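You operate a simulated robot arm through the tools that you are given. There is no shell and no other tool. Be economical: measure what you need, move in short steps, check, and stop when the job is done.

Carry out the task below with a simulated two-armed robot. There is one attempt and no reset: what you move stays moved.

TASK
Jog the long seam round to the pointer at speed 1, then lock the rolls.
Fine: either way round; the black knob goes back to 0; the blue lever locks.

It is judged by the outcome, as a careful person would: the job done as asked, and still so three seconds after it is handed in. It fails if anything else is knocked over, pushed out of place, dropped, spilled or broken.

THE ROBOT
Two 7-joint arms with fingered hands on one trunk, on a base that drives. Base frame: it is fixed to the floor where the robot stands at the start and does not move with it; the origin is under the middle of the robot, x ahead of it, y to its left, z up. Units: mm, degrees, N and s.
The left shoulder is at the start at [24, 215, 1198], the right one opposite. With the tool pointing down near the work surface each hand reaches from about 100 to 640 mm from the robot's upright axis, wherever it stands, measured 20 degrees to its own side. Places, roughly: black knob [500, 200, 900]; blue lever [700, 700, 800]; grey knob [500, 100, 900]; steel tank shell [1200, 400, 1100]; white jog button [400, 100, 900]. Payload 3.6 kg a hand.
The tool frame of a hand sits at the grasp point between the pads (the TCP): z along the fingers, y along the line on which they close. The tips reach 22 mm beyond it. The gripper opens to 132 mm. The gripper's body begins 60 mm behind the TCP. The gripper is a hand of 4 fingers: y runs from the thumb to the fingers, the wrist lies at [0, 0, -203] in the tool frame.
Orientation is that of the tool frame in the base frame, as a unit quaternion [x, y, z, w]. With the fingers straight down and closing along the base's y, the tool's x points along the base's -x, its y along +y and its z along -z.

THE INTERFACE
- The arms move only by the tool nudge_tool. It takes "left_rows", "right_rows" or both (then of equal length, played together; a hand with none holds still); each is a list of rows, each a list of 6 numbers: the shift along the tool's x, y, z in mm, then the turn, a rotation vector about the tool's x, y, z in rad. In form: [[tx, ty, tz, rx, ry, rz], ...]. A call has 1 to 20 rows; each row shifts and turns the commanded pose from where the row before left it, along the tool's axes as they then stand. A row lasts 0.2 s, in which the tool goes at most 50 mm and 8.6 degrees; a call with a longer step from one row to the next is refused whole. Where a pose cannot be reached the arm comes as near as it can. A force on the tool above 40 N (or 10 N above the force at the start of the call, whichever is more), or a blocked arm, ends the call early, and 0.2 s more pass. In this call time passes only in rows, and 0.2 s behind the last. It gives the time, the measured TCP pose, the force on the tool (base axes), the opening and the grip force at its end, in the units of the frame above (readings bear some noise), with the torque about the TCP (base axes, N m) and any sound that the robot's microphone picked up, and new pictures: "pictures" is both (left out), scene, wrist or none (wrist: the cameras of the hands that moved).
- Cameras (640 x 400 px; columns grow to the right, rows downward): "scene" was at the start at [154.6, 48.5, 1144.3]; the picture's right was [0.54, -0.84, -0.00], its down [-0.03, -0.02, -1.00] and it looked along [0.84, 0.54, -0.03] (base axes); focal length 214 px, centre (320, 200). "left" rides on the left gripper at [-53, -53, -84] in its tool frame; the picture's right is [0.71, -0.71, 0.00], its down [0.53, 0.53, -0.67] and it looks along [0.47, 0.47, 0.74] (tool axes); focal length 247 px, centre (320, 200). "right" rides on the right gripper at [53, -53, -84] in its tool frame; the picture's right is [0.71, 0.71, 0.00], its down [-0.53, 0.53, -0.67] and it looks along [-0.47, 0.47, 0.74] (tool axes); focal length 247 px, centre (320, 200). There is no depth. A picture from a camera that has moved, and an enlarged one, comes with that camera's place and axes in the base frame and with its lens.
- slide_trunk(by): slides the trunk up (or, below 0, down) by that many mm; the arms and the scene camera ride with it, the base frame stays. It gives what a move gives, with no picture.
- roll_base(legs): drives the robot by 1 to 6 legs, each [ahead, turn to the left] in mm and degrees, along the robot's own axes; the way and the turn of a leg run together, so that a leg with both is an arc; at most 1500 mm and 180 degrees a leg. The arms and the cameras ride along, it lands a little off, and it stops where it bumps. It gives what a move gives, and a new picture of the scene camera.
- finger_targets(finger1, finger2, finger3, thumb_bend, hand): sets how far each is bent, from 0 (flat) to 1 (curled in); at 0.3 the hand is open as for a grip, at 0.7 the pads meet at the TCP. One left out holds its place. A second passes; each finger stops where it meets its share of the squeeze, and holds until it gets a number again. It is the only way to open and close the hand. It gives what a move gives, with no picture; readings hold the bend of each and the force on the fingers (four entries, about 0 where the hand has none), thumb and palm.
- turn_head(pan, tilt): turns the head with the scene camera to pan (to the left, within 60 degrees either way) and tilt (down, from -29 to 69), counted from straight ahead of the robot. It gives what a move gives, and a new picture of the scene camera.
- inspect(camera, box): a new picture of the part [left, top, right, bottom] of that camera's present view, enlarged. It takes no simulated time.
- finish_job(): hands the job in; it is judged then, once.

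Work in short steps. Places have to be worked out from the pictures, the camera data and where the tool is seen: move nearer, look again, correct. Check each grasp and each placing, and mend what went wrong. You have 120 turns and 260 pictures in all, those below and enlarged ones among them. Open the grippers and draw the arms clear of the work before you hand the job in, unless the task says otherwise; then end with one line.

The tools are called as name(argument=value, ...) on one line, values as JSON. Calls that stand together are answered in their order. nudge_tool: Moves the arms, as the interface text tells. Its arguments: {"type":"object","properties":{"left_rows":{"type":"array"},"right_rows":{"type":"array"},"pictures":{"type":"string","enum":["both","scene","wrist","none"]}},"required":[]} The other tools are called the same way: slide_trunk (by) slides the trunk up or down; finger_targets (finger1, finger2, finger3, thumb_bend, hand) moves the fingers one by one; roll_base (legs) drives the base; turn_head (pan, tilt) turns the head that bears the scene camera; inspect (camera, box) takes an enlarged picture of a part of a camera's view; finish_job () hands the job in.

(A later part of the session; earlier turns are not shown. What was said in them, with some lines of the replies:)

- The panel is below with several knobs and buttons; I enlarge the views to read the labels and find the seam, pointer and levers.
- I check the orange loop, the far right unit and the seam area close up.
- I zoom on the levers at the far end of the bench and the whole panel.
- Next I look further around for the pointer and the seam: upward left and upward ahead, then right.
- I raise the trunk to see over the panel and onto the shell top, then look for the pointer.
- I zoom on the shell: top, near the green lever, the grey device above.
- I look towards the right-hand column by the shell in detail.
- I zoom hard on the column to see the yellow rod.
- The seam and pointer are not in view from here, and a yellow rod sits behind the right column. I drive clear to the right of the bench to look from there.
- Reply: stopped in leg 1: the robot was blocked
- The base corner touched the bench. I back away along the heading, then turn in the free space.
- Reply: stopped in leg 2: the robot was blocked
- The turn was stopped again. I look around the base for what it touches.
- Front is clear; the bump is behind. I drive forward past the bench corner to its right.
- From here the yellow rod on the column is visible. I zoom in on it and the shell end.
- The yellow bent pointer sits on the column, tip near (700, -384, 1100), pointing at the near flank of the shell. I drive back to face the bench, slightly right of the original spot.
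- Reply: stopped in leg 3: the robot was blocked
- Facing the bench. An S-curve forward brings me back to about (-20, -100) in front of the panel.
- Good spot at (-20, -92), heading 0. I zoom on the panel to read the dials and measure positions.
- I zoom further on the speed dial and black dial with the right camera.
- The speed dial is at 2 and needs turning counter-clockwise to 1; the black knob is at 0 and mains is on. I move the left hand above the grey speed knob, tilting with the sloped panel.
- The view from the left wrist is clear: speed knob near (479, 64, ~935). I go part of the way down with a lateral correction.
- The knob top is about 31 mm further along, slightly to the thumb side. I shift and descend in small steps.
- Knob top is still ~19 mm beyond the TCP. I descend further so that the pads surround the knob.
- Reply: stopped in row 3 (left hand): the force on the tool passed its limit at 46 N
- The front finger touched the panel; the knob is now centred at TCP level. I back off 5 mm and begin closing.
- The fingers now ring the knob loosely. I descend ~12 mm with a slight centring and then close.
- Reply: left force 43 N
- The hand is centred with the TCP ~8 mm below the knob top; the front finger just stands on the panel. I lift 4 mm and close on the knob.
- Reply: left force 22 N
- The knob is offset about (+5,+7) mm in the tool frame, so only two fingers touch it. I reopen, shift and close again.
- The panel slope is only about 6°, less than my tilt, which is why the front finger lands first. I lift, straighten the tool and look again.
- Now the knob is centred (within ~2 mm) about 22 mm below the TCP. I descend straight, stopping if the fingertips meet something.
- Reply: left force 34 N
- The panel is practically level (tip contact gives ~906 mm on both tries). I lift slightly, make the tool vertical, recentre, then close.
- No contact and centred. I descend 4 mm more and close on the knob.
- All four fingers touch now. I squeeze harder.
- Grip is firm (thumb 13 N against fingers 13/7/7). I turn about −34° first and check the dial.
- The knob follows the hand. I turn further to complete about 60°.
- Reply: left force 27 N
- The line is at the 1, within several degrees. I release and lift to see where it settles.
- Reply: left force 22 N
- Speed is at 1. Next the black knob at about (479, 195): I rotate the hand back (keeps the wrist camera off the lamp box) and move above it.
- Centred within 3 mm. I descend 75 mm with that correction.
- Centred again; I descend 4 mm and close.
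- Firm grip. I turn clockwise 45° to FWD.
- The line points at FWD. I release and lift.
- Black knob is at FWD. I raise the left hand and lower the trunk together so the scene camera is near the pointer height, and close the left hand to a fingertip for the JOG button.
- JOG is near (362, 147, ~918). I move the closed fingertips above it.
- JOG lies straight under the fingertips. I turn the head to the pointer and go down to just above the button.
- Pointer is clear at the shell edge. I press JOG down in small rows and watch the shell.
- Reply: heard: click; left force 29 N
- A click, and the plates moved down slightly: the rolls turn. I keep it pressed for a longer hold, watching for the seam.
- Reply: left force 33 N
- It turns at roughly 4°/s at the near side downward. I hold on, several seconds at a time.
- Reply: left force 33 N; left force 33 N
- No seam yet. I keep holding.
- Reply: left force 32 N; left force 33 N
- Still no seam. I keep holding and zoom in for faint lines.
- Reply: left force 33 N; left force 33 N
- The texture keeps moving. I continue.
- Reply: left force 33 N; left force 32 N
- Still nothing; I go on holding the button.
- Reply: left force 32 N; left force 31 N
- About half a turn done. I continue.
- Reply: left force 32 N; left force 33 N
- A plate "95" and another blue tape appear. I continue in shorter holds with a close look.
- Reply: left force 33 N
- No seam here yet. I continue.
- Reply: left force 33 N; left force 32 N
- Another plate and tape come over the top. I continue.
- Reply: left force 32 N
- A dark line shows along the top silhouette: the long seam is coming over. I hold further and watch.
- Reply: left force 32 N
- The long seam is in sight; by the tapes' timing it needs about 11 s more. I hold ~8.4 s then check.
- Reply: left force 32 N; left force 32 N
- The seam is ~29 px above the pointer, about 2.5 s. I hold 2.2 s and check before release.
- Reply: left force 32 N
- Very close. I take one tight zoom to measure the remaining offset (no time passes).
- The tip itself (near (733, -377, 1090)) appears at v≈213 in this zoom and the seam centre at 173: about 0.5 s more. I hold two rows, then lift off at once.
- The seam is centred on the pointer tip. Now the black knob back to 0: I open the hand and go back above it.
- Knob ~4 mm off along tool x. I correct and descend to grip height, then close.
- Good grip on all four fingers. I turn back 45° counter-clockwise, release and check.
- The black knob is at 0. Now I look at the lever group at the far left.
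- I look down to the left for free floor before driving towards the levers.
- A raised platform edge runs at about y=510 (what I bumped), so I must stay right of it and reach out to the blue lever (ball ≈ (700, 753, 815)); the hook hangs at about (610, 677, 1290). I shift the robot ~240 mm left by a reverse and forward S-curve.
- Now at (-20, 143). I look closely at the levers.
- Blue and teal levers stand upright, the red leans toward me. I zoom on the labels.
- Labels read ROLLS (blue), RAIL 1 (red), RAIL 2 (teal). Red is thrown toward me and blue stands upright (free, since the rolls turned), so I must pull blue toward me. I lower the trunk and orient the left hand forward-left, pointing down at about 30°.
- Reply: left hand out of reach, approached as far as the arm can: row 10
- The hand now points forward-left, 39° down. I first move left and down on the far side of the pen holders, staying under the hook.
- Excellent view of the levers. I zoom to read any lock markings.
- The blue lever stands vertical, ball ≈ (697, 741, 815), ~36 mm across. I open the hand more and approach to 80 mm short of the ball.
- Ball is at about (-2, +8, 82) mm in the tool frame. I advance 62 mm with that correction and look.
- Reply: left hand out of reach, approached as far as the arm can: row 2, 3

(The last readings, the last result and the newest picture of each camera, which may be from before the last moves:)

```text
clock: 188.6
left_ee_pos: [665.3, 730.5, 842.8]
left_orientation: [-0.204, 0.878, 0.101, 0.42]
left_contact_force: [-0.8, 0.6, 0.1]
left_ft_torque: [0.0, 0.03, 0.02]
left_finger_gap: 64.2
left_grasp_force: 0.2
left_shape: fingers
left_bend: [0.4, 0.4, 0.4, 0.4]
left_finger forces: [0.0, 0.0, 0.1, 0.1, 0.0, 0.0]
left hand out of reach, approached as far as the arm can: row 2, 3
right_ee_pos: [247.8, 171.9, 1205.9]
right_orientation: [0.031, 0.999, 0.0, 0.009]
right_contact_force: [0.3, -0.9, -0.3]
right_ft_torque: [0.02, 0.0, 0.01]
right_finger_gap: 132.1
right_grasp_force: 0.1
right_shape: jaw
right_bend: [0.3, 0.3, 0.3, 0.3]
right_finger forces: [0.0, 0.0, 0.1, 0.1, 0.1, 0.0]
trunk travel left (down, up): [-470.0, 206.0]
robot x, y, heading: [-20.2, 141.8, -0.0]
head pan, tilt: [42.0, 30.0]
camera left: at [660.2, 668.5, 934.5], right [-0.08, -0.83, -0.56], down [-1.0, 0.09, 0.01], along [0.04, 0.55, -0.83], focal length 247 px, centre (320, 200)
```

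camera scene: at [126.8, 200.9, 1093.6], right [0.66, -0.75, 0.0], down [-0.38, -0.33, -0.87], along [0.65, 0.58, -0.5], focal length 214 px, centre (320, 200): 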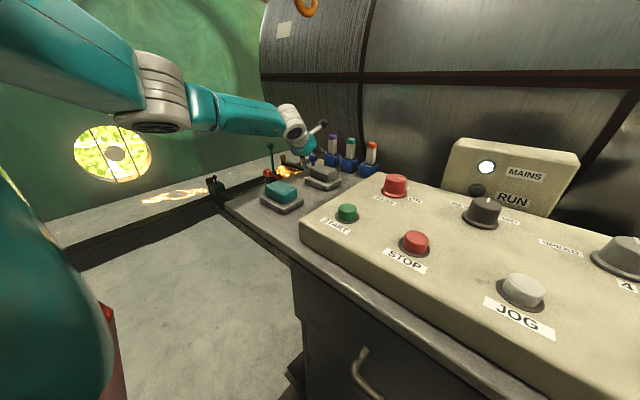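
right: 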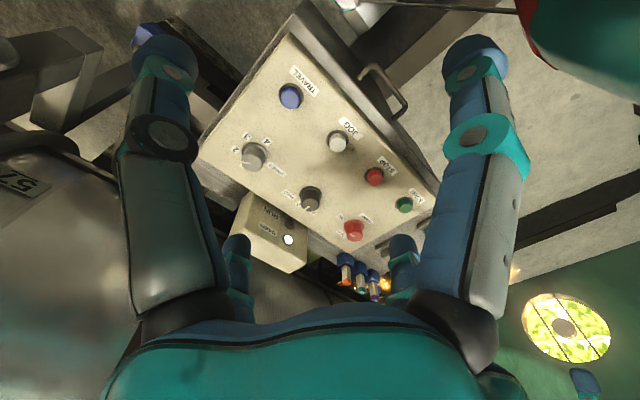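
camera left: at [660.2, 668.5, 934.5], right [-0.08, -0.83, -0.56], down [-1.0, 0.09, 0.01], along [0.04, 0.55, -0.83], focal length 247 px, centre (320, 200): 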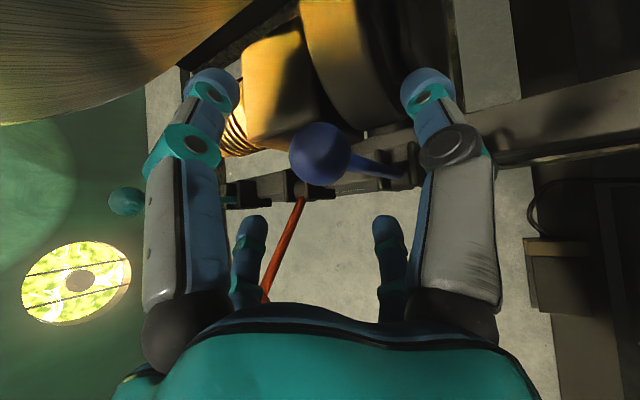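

The arm runs out ~38 mm short. I raise the hand, lower the trunk 100 mm, and level the hand a bit to gain reach.

nudge_tool(left_rows=[[-26, 0, -21, 0, 0, 0], [-26, 0, -21, 0, 0, 0], [-26, 0, -21, 0, 0, 0]], pictures="none")

slide_trunk(by=-100)

nudge_tool(left_rows=[[0, 0, 0, 0, -0.12, 0], [0, 0, 0, 0, -0.12, 0]])

```text
clock: 189.4
left_ee_pos: [662.9, 728.8, 944.6]
left_orientation: [-0.204, 0.879, 0.101, 0.419]
left_contact_force: [-0.7, 0.1, -0.5]
left_ft_torque: [0.01, -0.06, -0.01]
left_finger_gap: 64.4
left_grasp_force: 0.0
left_shape: fingers
left_bend: [0.4, 0.4, 0.4, 0.4]
left_finger forces: [0.0, 0.1, 0.0, 0.0, 0.0, 0.0]
right_ee_pos: [246.3, 172.2, 1205.2]
right_orientation: [0.031, 0.999, -0.001, 0.01]
right_contact_force: [-0.2, -0.5, 0.6]
right_ft_torque: [0.01, -0.01, 0.02]
right_finger_gap: 131.9
right_grasp_force: 0.1
right_shape: jaw
right_bend: [0.3, 0.3, 0.3, 0.3]
right_finger forces: [0.0, 0.0, 0.0, 0.0, 0.0, 0.1]
trunk travel left (down, up): [-470.0, 206.0]
robot x, y, heading: [-20.9, 143.5, -0.2]
head pan, tilt: [42.0, 30.0]
```

```text
clock: 190.7
left_ee_pos: [663.4, 730.5, 843.4]
left_orientation: [-0.204, 0.878, 0.1, 0.421]
left_contact_force: [-1.0, 0.0, -0.1]
left_ft_torque: [-0.01, -0.04, 0.0]
left_finger_gap: 64.1
left_grasp_force: 0.1
left_shape: fingers
left_bend: [0.4, 0.4, 0.4, 0.4]
left_finger forces: [0.0, 0.0, 0.0, 0.1, 0.0, 0.1]
right_ee_pos: [249.0, 174.0, 1105.5]
right_orientation: [0.032, 0.999, 0.0, 0.01]
right_contact_force: [0.3, -0.9, -0.7]
right_ft_torque: [0.0, -0.01, 0.0]
right_finger_gap: 132.0
right_grasp_force: 0.0
right_shape: jaw
right_bend: [0.3, 0.3, 0.3, 0.3]
right_finger forces: [0.1, 0.0, 0.0, 0.0, 0.1, 0.0]
trunk travel left (down, up): [-370.0, 306.0]
robot x, y, heading: [-19.7, 143.8, -0.2]
head pan, tilt: [42.0, 30.0]
```

```text
clock: 191.3
left_ee_pos: [664.7, 730.8, 843.6]
left_orientation: [-0.194, 0.837, 0.118, 0.497]
left_contact_force: [-0.4, -0.5, -0.7]
left_ft_torque: [0.03, -0.02, 0.02]
left_finger_gap: 64.3
left_grasp_force: 0.0
left_shape: fingers
left_bend: [0.4, 0.4, 0.4, 0.4]
left_finger forces: [0.1, 0.0, 0.0, 0.0, 0.0, 0.0]
left hand out of reach, approached as far as the arm can: row 2
right_ee_pos: [247.8, 173.0, 1105.5]
right_orientation: [0.032, 0.999, 0.0, 0.009]
right_contact_force: [0.0, -0.4, -0.4]
right_ft_torque: [0.03, -0.01, 0.01]
right_finger_gap: 131.7
right_grasp_force: 0.0
right_shape: jaw
right_bend: [0.3, 0.3, 0.3, 0.3]
right_finger forces: [0.0, 0.0, 0.1, 0.1, 0.0, 0.1]
trunk travel left (down, up): [-370.0, 306.0]
robot x, y, heading: [-19.6, 140.6, -0.4]
head pan, tilt: [42.0, 30.0]
camera scene: at [127.3, 201.1, 991.2], right [0.66, -0.75, 0.0], down [-0.37, -0.33, -0.87], along [0.65, 0.58, -0.5], focal length 214 px, centre (320, 200)
camera left: at [645.2, 661.9, 929.0], right [0.01, -0.78, -0.62], down [-0.98, 0.1, -0.14], along [0.17, 0.62, -0.77], focal length 247 px, centre (320, 200)
```

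scene: 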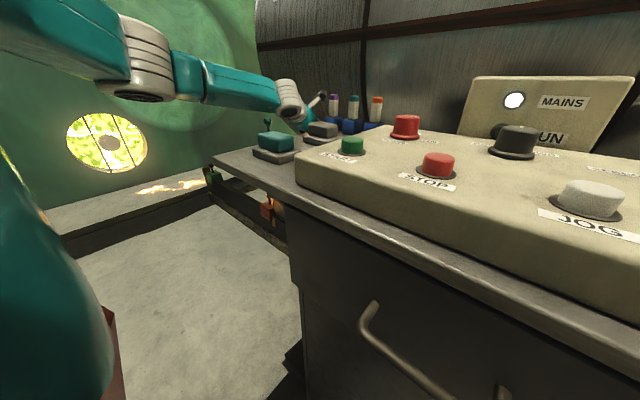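
left: 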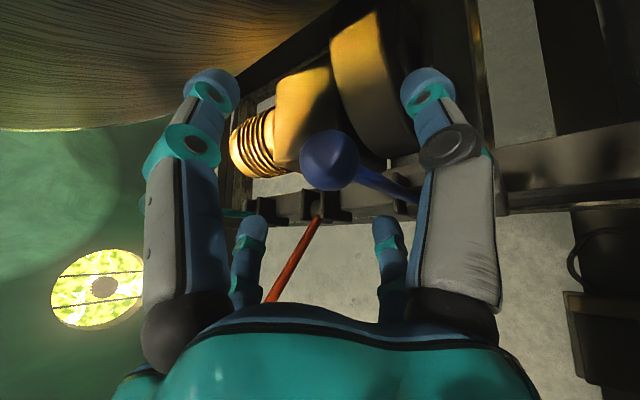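

The ball is now (10, 1, 46) mm ahead in tool axes. I try to advance.

nudge_tool(left_rows=[[4, 0, 14, 0, 0, 0], [4, 1, 14, 0, 0, 0], [2, 0, 12, 0, 0, 0]], pictures="wrist")

```text
clock: 192.1
left_ee_pos: [688.5, 745.9, 816.7]
left_orientation: [-0.195, 0.837, 0.119, 0.496]
left_contact_force: [-5.5, -0.7, 2.9]
left_ft_torque: [-0.08, 0.3, -0.02]
left_finger_gap: 64.4
left_grasp_force: 2.3
left_shape: fingers
left_bend: [0.4, 0.4, 0.39, 0.4]
left_finger forces: [0.1, 0.0, 4.5, 0.0, 0.0, 0.0]
right_ee_pos: [246.1, 173.1, 1105.6]
right_orientation: [0.031, 0.999, 0.0, 0.01]
right_contact_force: [-0.3, -0.5, -0.7]
right_ft_torque: [0.03, 0.03, -0.03]
right_finger_gap: 132.0
right_grasp_force: 0.0
right_shape: jaw
right_bend: [0.3, 0.3, 0.3, 0.3]
right_finger forces: [0.0, 0.1, 0.0, 0.0, 0.1, 0.0]
trunk travel left (down, up): [-370.0, 306.0]
robot x, y, heading: [-20.2, 143.9, -0.3]
head pan, tilt: [42.0, 30.0]
camera left: at [670.0, 677.1, 901.8], right [0.01, -0.78, -0.63], down [-0.98, 0.1, -0.14], along [0.17, 0.62, -0.77], focal length 247 px, centre (320, 200)
```

left: 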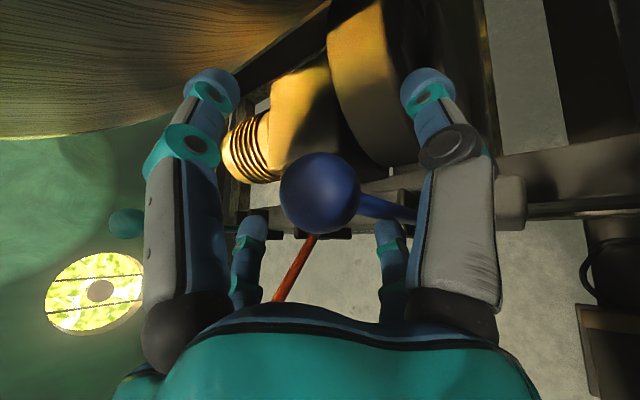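

The TCP is at the ball. I open finger 3 (touching the shaft) and close the other three around the ball.

finger_targets(hand="left", finger1=0.68, finger2=0.68, finger3=0.35, thumb_bend=0.68)

inspect(camera="left", box=[160, 50, 480, 350])

```text
clock: 193.1
left_ee_pos: [689.8, 744.3, 814.8]
left_orientation: [-0.194, 0.837, 0.118, 0.498]
left_contact_force: [1.5, -3.2, -2.0]
left_ft_torque: [0.03, 0.05, 0.01]
left_finger_gap: 3.8
left_grasp_force: 3.8
left_shape: fingers
left_bend: [0.66, 0.68, 0.35, 0.66]
left_finger forces: [1.9, 0.0, 0.3, 0.1, 4.9, 0.0]
right_ee_pos: [248.2, 172.5, 1103.4]
right_orientation: [0.032, 0.999, 0.0, 0.008]
right_contact_force: [0.6, -0.2, 0.1]
right_ft_torque: [-0.01, 0.0, 0.01]
right_finger_gap: 131.8
right_grasp_force: 0.1
right_shape: jaw
right_bend: [0.3, 0.3, 0.3, 0.3]
right_finger forces: [0.0, 0.0, 0.1, 0.0, 0.0, 0.1]
trunk travel left (down, up): [-370.0, 306.0]
robot x, y, heading: [-18.4, 139.4, -0.3]
head pan, tilt: [42.0, 30.0]
```

```text
1.33 times, centred on (320, 200) of left
camera zoom: at [671.3, 675.9, 900.7], right [0.01, -0.78, -0.62], down [-0.98, 0.1, -0.14], along [0.17, 0.62, -0.77], focal length 329 px, centre (320, 200)
```

zoom: 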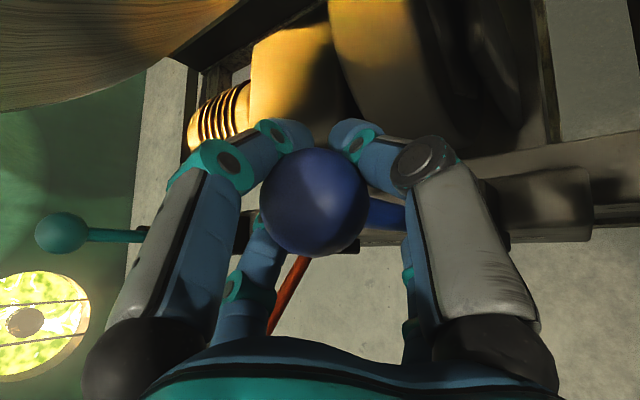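

Fingers are hooked behind the ball. I pull it toward the robot along the lever's arc, in small rows.

nudge_tool(left_rows=[[9, 7.5, -12.5, 0, 0, 0], [9, 7.5, -12.5, 0, 0, 0], [11.5, 7.3, -10.6, 0, 0, 0], [11.5, 7.3, -10.6, 0, 0, 0]])

```text
clock: 194.1
left_ee_pos: [628.7, 749.3, 800.4]
left_orientation: [-0.191, 0.84, 0.112, 0.496]
left_contact_force: [0.7, 0.3, -0.2]
left_ft_torque: [0.04, 0.0, -0.02]
left_finger_gap: 0.1
left_grasp_force: 0.3
left_shape: fingers
left_bend: [0.68, 0.68, 0.35, 0.68]
left_finger forces: [0.0, 0.1, 0.0, 0.0, 0.7, 0.0]
left hand out of reach, approached as far as the arm can: row 4
right_ee_pos: [247.5, 174.3, 1105.2]
right_orientation: [0.032, 0.999, -0.001, 0.009]
right_contact_force: [0.0, -0.9, 0.4]
right_ft_torque: [0.0, 0.03, 0.04]
right_finger_gap: 131.9
right_grasp_force: 0.1
right_shape: jaw
right_bend: [0.3, 0.3, 0.3, 0.3]
right_finger forces: [0.1, 0.1, 0.0, 0.0, 0.0, 0.1]
trunk travel left (down, up): [-370.0, 306.0]
robot x, y, heading: [-15.9, 140.7, -0.3]
head pan, tilt: [42.0, 30.0]
camera scene: at [126.6, 201.9, 991.1], right [0.66, -0.75, 0.0], down [-0.37, -0.33, -0.87], along [0.65, 0.58, -0.5], focal length 214 px, centre (320, 200)
camera left: at [608.4, 681.7, 886.9], right [0.0, -0.79, -0.62], down [-0.98, 0.11, -0.14], along [0.18, 0.61, -0.77], focal length 247 px, centre (320, 200)
```

scene: 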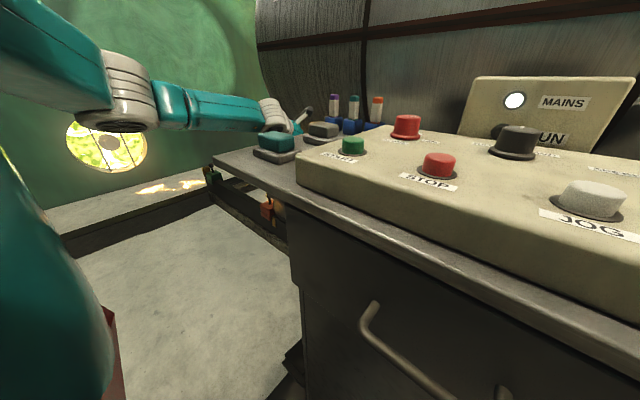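
left: 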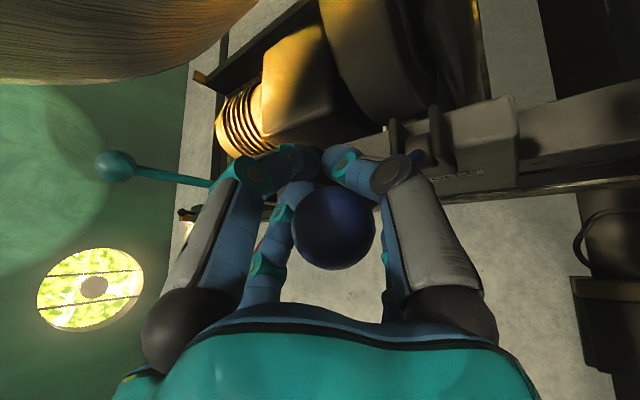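

The lever follows (now ~29°). I steepen the hand again to free the wrist and keep the forearm above the bench, then continue pulling down toward me.

nudge_tool(left_rows=[[0, 0, 0, 0, 0.12, 0], [0, 0, 0, 0, 0.12, 0], [14.6, 5.3, -2, 0, 0, 0], [14.6, 5.3, -2, 0, 0, 0]])

```text
clock: 195.1
left_ee_pos: [601.9, 750.7, 782.5]
left_orientation: [-0.207, 0.891, 0.094, 0.393]
left_contact_force: [-0.3, 0.2, -0.6]
left_ft_torque: [-0.01, -0.03, 0.01]
left_finger_gap: 0.0
left_grasp_force: 0.4
left_shape: fingers
left_bend: [0.68, 0.68, 0.35, 0.68]
left_finger forces: [0.0, 0.0, 0.6, 0.0, 0.0, 0.0]
right_ee_pos: [247.0, 172.9, 1104.5]
right_orientation: [0.032, 0.999, 0.0, 0.01]
right_contact_force: [-0.7, 0.3, -0.8]
right_ft_torque: [0.02, 0.03, 0.01]
right_finger_gap: 132.2
right_grasp_force: 0.0
right_shape: jaw
right_bend: [0.3, 0.3, 0.3, 0.3]
right_finger forces: [0.0, 0.0, 0.0, 0.1, 0.0, 0.0]
trunk travel left (down, up): [-370.0, 306.0]
robot x, y, heading: [-17.8, 139.8, -0.1]
head pan, tilt: [42.0, 30.0]
camera scene: at [127.1, 201.2, 991.1], right [0.66, -0.75, 0.0], down [-0.37, -0.33, -0.87], along [0.65, 0.58, -0.5], focal length 214 px, centre (320, 200)
camera left: at [603.7, 691.0, 876.2], right [-0.11, -0.84, -0.53], down [-0.99, 0.09, 0.06], along [0.0, 0.53, -0.85], focal length 247 px, centre (320, 200)
```

scene: 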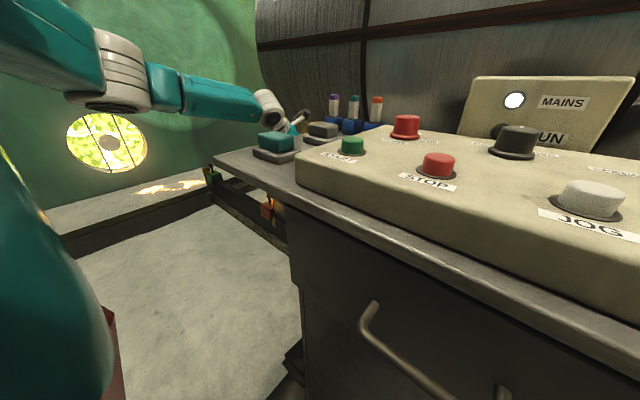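
left: 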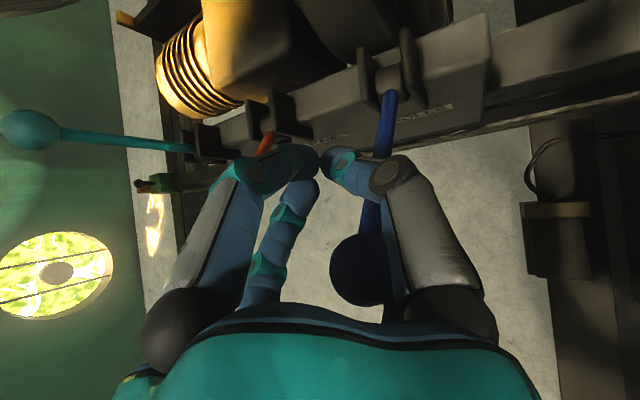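

The blue lever has gone fully over: ball now ≈ (564, 741, 760), matching the thrown red lever's angle. Finger 3 is under the ball, so I spread it and withdraw straight back along the finger direction.

finger_targets(hand="left", finger3=0.22)

nudge_tool(left_rows=[[0, 0, -20, 0, 0, 0], [0, 0, -20, 0, 0, 0], [0, 0, -25, 0, 0, 0], [0, 0, -30, 0, 0, 0]])

```text
clock: 196.1
left_ee_pos: [602.5, 749.6, 782.8]
left_orientation: [-0.207, 0.891, 0.095, 0.393]
left_contact_force: [-0.2, -0.2, -0.1]
left_ft_torque: [0.0, 0.01, 0.04]
left_finger_gap: 0.0
left_grasp_force: 0.0
left_shape: fingers
left_bend: [0.68, 0.68, 0.22, 0.68]
left_finger forces: [0.0, 0.1, 0.0, 0.0, 0.0, 0.0]
right_ee_pos: [247.9, 173.1, 1104.7]
right_orientation: [0.031, 0.999, 0.0, 0.009]
right_contact_force: [0.5, -0.1, -0.6]
right_ft_torque: [0.01, 0.01, 0.03]
right_finger_gap: 131.8
right_grasp_force: 0.1
right_shape: jaw
right_bend: [0.3, 0.3, 0.3, 0.3]
right_finger forces: [0.0, 0.0, 0.0, 0.0, 0.0, 0.0]
trunk travel left (down, up): [-370.0, 306.0]
robot x, y, heading: [-17.5, 142.7, -0.5]
head pan, tilt: [42.0, 30.0]
```

```text
clock: 197.1
left_ee_pos: [540.5, 714.9, 845.9]
left_orientation: [-0.208, 0.891, 0.095, 0.393]
left_contact_force: [0.0, -0.6, -0.4]
left_ft_torque: [0.01, 0.0, -0.06]
left_finger_gap: 0.1
left_grasp_force: 0.0
left_shape: fingers
left_bend: [0.68, 0.68, 0.22, 0.68]
left_finger forces: [0.0, 0.1, 0.0, 0.1, 0.1, 0.1]
right_ee_pos: [247.7, 173.2, 1105.9]
right_orientation: [0.032, 0.999, 0.0, 0.009]
right_contact_force: [0.3, -0.1, -0.3]
right_ft_torque: [-0.02, -0.01, 0.01]
right_finger_gap: 131.7
right_grasp_force: 0.0
right_shape: jaw
right_bend: [0.3, 0.3, 0.3, 0.3]
right_finger forces: [0.1, 0.1, 0.0, 0.1, 0.1, 0.0]
trunk travel left (down, up): [-370.0, 306.0]
robot x, y, heading: [-20.5, 146.0, -0.5]
head pan, tilt: [42.0, 30.0]
camera scene: at [126.7, 201.1, 991.2], right [0.66, -0.75, 0.0], down [-0.37, -0.33, -0.87], along [0.65, 0.58, -0.5], focal length 214 px, centre (320, 200)
camera left: at [542.0, 656.4, 939.7], right [-0.11, -0.84, -0.53], down [-0.99, 0.09, 0.06], along [0.0, 0.53, -0.85], focal length 247 px, centre (320, 200)
```

scene: 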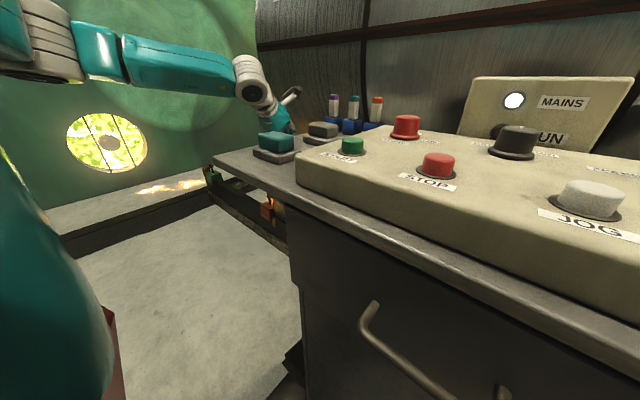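
left: 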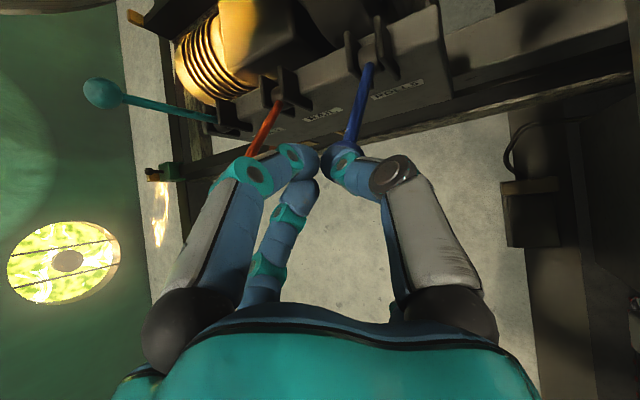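

The hand is clear and blue lies parallel to red. I raise the hand and inspect the lever, then the seam.

nudge_tool(left_rows=[[-28, 0, -25, 0, 0, 0], [-28, 0, -25, 0, 0, 0], [-28, 0, -25, 0, 0, 0], [-28, 0, -25, 0, 0, 0]], pictures="wrist")

inspect(camera="left", box=[80, 0, 460, 240])

turn_head(pan=-25, tilt=0)

```text
clock: 198.1
left_ee_pos: [539.3, 713.4, 998.1]
left_orientation: [-0.208, 0.891, 0.094, 0.393]
left_contact_force: [0.6, 0.7, 0.5]
left_ft_torque: [0.01, 0.02, 0.0]
left_finger_gap: 0.0
left_grasp_force: 0.0
left_shape: fingers
left_bend: [0.68, 0.68, 0.22, 0.68]
left_finger forces: [0.1, 0.1, 0.0, 0.1, 0.1, 0.1]
right_ee_pos: [247.3, 173.1, 1105.8]
right_orientation: [0.032, 0.999, -0.001, 0.01]
right_contact_force: [-0.6, 0.1, 0.1]
right_ft_torque: [0.0, 0.04, -0.02]
right_finger_gap: 131.9
right_grasp_force: 0.0
right_shape: jaw
right_bend: [0.3, 0.3, 0.3, 0.3]
right_finger forces: [0.1, 0.1, 0.0, 0.1, 0.0, 0.0]
trunk travel left (down, up): [-370.0, 306.0]
robot x, y, heading: [-19.2, 141.5, -0.2]
head pan, tilt: [42.0, 30.0]
camera left: at [541.1, 654.4, 1092.3], right [-0.11, -0.84, -0.53], down [-0.99, 0.09, 0.06], along [0.0, 0.53, -0.85], focal length 247 px, centre (320, 200)
```

left: 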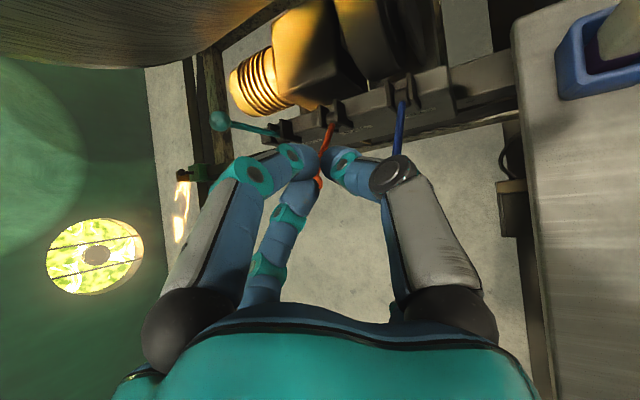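

```text
1.67 times, centred on (270, 120) of left
camera zoom: at [541.1, 654.4, 1092.3], right [-0.11, -0.84, -0.53], down [-0.99, 0.09, 0.06], along [0.0, 0.53, -0.85], focal length 412 px, centre (403, 333)
```

zoom: 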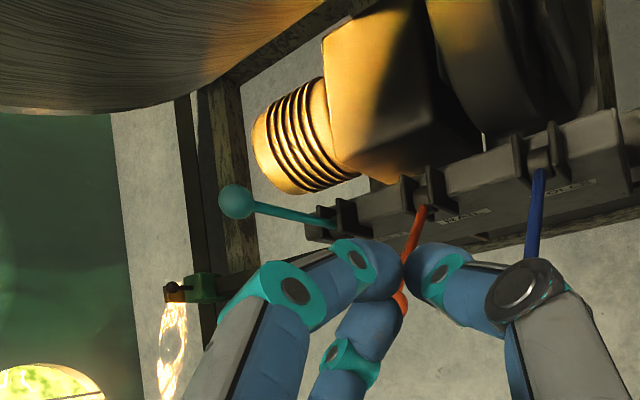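

```text
clock: 199.5
left_ee_pos: [541.3, 714.4, 997.7]
left_orientation: [-0.207, 0.891, 0.094, 0.393]
left_contact_force: [0.5, 0.2, 0.3]
left_ft_torque: [-0.01, 0.0, 0.01]
left_finger_gap: 0.0
left_grasp_force: 0.0
left_shape: fingers
left_bend: [0.68, 0.68, 0.22, 0.68]
left_finger forces: [0.1, 0.0, 0.0, 0.0, 0.1, 0.0]
right_ee_pos: [247.6, 172.9, 1105.1]
right_orientation: [0.032, 0.999, 0.0, 0.008]
right_contact_force: [-0.3, -0.2, 1.2]
right_ft_torque: [-0.02, 0.02, -0.01]
right_finger_gap: 132.0
right_grasp_force: 0.0
right_shape: jaw
right_bend: [0.3, 0.3, 0.3, 0.3]
right_finger forces: [0.0, 0.1, 0.0, 0.1, 0.0, 0.0]
trunk travel left (down, up): [-370.0, 306.0]
robot x, y, heading: [-21.5, 140.9, -0.3]
head pan, tilt: [-25.0, 0.0]
camera scene: at [140.9, 102.6, 1039.5], right [-0.43, -0.9, 0.0], down [0.0, 0.0, -1.0], along [0.9, -0.43, 0.0], focal length 214 px, centre (320, 200)
```

scene: 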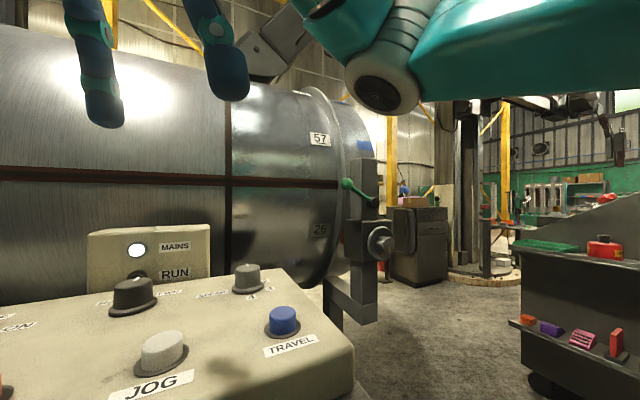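

Seam still at pointer height (z≈1092), and the blue lever is down on the stop. I draw the left arm back clear of the work and open the hand.

nudge_tool(left_rows=[[-11, 5, -37, 0, 0, 0], [-11, 5, -37, 0, 0, 0], [-11, 5, -37, 0, 0, 0], [17.5, -30, -29, 0, 0, 0], [17.5, -30, -29, 0, 0, 0], [17.5, -30, -29, 0, 0, 0], [17.5, -30, -29, 0, 0, 0], [17.5, -30, -29, 0, 0, 0]], pictures="none")

finger_targets(hand="left", finger1=0.3, finger2=0.3, finger3=0.3, thumb_bend=0.3)

slide_trunk(by=250)

turn_head(pan=40, tilt=30)

inspect(camera="scene", box=[230, 170, 390, 270])

```text
clock: 201.3
left_ee_pos: [397.6, 495.0, 1126.2]
left_orientation: [-0.208, 0.89, 0.094, 0.394]
left_contact_force: [0.0, -0.2, -0.7]
left_ft_torque: [-0.03, -0.01, -0.02]
left_finger_gap: 0.0
left_grasp_force: 0.1
left_shape: fingers
left_bend: [0.68, 0.68, 0.22, 0.68]
left_finger forces: [0.1, 0.1, 0.1, 0.1, 0.1, 0.0]
right_ee_pos: [247.0, 172.7, 1104.8]
right_orientation: [0.032, 0.999, 0.0, 0.009]
right_contact_force: [0.0, -0.1, 0.4]
right_ft_torque: [-0.01, 0.0, 0.01]
right_finger_gap: 132.0
right_grasp_force: 0.0
right_shape: jaw
right_bend: [0.3, 0.3, 0.3, 0.3]
right_finger forces: [0.0, 0.0, 0.0, 0.1, 0.1, 0.0]
trunk travel left (down, up): [-370.0, 306.0]
robot x, y, heading: [-20.0, 141.3, -0.2]
head pan, tilt: [-25.0, 0.0]
```

```text
clock: 202.3
left_ee_pos: [397.6, 495.9, 1123.9]
left_orientation: [-0.209, 0.89, 0.095, 0.393]
left_contact_force: [-1.1, -0.2, -0.2]
left_ft_torque: [0.01, 0.0, -0.02]
left_finger_gap: 87.5
left_grasp_force: 0.1
left_shape: fingers
left_bend: [0.3, 0.3, 0.3, 0.3]
left_finger forces: [0.1, 0.0, 0.0, 0.0, 0.0, 0.1]
right_ee_pos: [247.8, 173.4, 1104.9]
right_orientation: [0.031, 0.999, -0.001, 0.009]
right_contact_force: [0.1, 0.3, -0.5]
right_ft_torque: [0.02, 0.0, 0.01]
right_finger_gap: 131.9
right_grasp_force: 0.0
right_shape: jaw
right_bend: [0.3, 0.3, 0.3, 0.3]
right_finger forces: [0.0, 0.1, 0.1, 0.0, 0.1, 0.0]
trunk travel left (down, up): [-370.0, 306.0]
robot x, y, heading: [-19.1, 144.8, -0.1]
head pan, tilt: [-25.0, 0.0]
```

```text
clock: 204.9
left_ee_pos: [398.3, 495.7, 1377.6]
left_orientation: [-0.207, 0.891, 0.094, 0.393]
left_contact_force: [-0.3, 0.3, -0.1]
left_ft_torque: [-0.04, 0.0, 0.02]
left_finger_gap: 87.5
left_grasp_force: 0.1
left_shape: fingers
left_bend: [0.3, 0.3, 0.3, 0.3]
left_finger forces: [0.0, 0.0, 0.0, 0.0, 0.1, 0.0]
right_ee_pos: [247.0, 172.8, 1354.2]
right_orientation: [0.033, 0.999, 0.0, 0.008]
right_contact_force: [-0.4, 0.2, -0.3]
right_ft_torque: [-0.04, 0.0, 0.0]
right_finger_gap: 132.1
right_grasp_force: 0.0
right_shape: jaw
right_bend: [0.3, 0.3, 0.3, 0.3]
right_finger forces: [0.0, 0.0, 0.0, 0.0, 0.1, 0.1]
trunk travel left (down, up): [-620.0, 56.0]
robot x, y, heading: [-23.4, 140.9, -0.3]
head pan, tilt: [-25.0, 0.0]
```

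```text
clock: 206.2
left_ee_pos: [399.7, 495.1, 1376.5]
left_orientation: [-0.208, 0.891, 0.095, 0.393]
left_contact_force: [-1.1, -0.8, -0.1]
left_ft_torque: [0.01, 0.0, -0.08]
left_finger_gap: 87.4
left_grasp_force: 0.0
left_shape: fingers
left_bend: [0.3, 0.3, 0.3, 0.3]
left_finger forces: [0.0, 0.0, 0.0, 0.0, 0.0, 0.0]
right_ee_pos: [247.9, 172.3, 1355.4]
right_orientation: [0.032, 0.999, -0.001, 0.01]
right_contact_force: [-0.3, 0.7, 0.4]
right_ft_torque: [0.02, 0.02, 0.0]
right_finger_gap: 132.0
right_grasp_force: 0.2
right_shape: jaw
right_bend: [0.3, 0.3, 0.3, 0.3]
right_finger forces: [0.0, 0.0, 0.0, 0.1, 0.0, 0.0]
trunk travel left (down, up): [-620.0, 56.0]
robot x, y, heading: [-17.3, 138.5, -0.4]
head pan, tilt: [40.0, 30.0]
camera scene: at [127.6, 198.8, 1244.8], right [0.64, -0.77, 0.0], down [-0.39, -0.32, -0.87], along [0.67, 0.55, -0.5], focal length 214 px, centre (320, 200)
```

scene: 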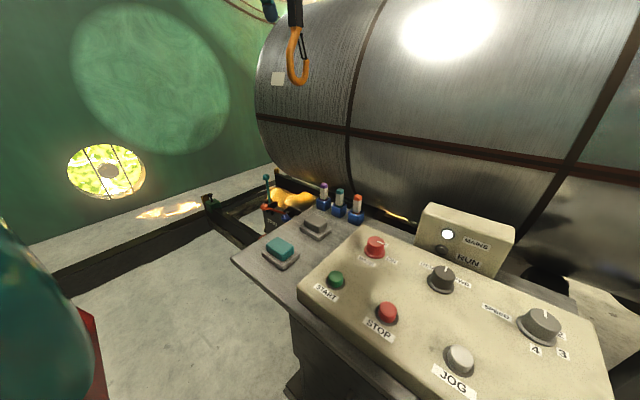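

```text
4.00 times, centred on (310, 220) of scene
camera zoom: at [127.6, 198.8, 1244.8], right [0.64, -0.77, 0.0], down [-0.39, -0.32, -0.87], along [0.67, 0.55, -0.5], focal length 858 px, centre (360, 120)
```

zoom: 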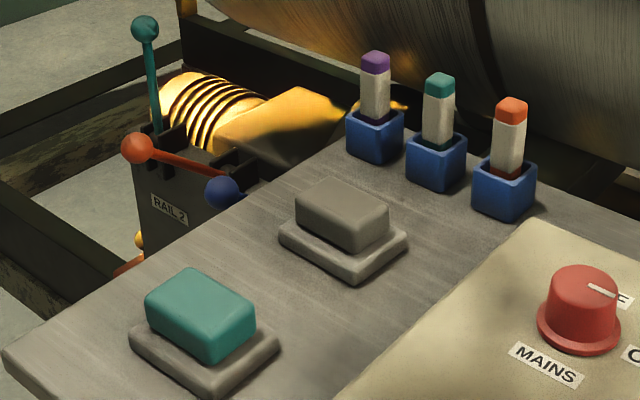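

The blue lever is over next to red, everything else stands undisturbed, the black knob is at 0 and both hands are open and clear. I hand the job in.

finish_job()

```text
The job is handed in.
```

The long seam is jogged to the pointer at speed 1 (turned FWD), the black knob is back at 0, and the rolls are locked with the blue ROLLS lever. I took pulled-toward-me as locked because the lever carries no lock mark; it now sits at the same angle as the thrown red RAIL 1 lever. The speed dial stays at 1. While driving around, the base bumped the bench once and stopped short twice more against things I couldn't see; nothing looked moved in the later pictures.
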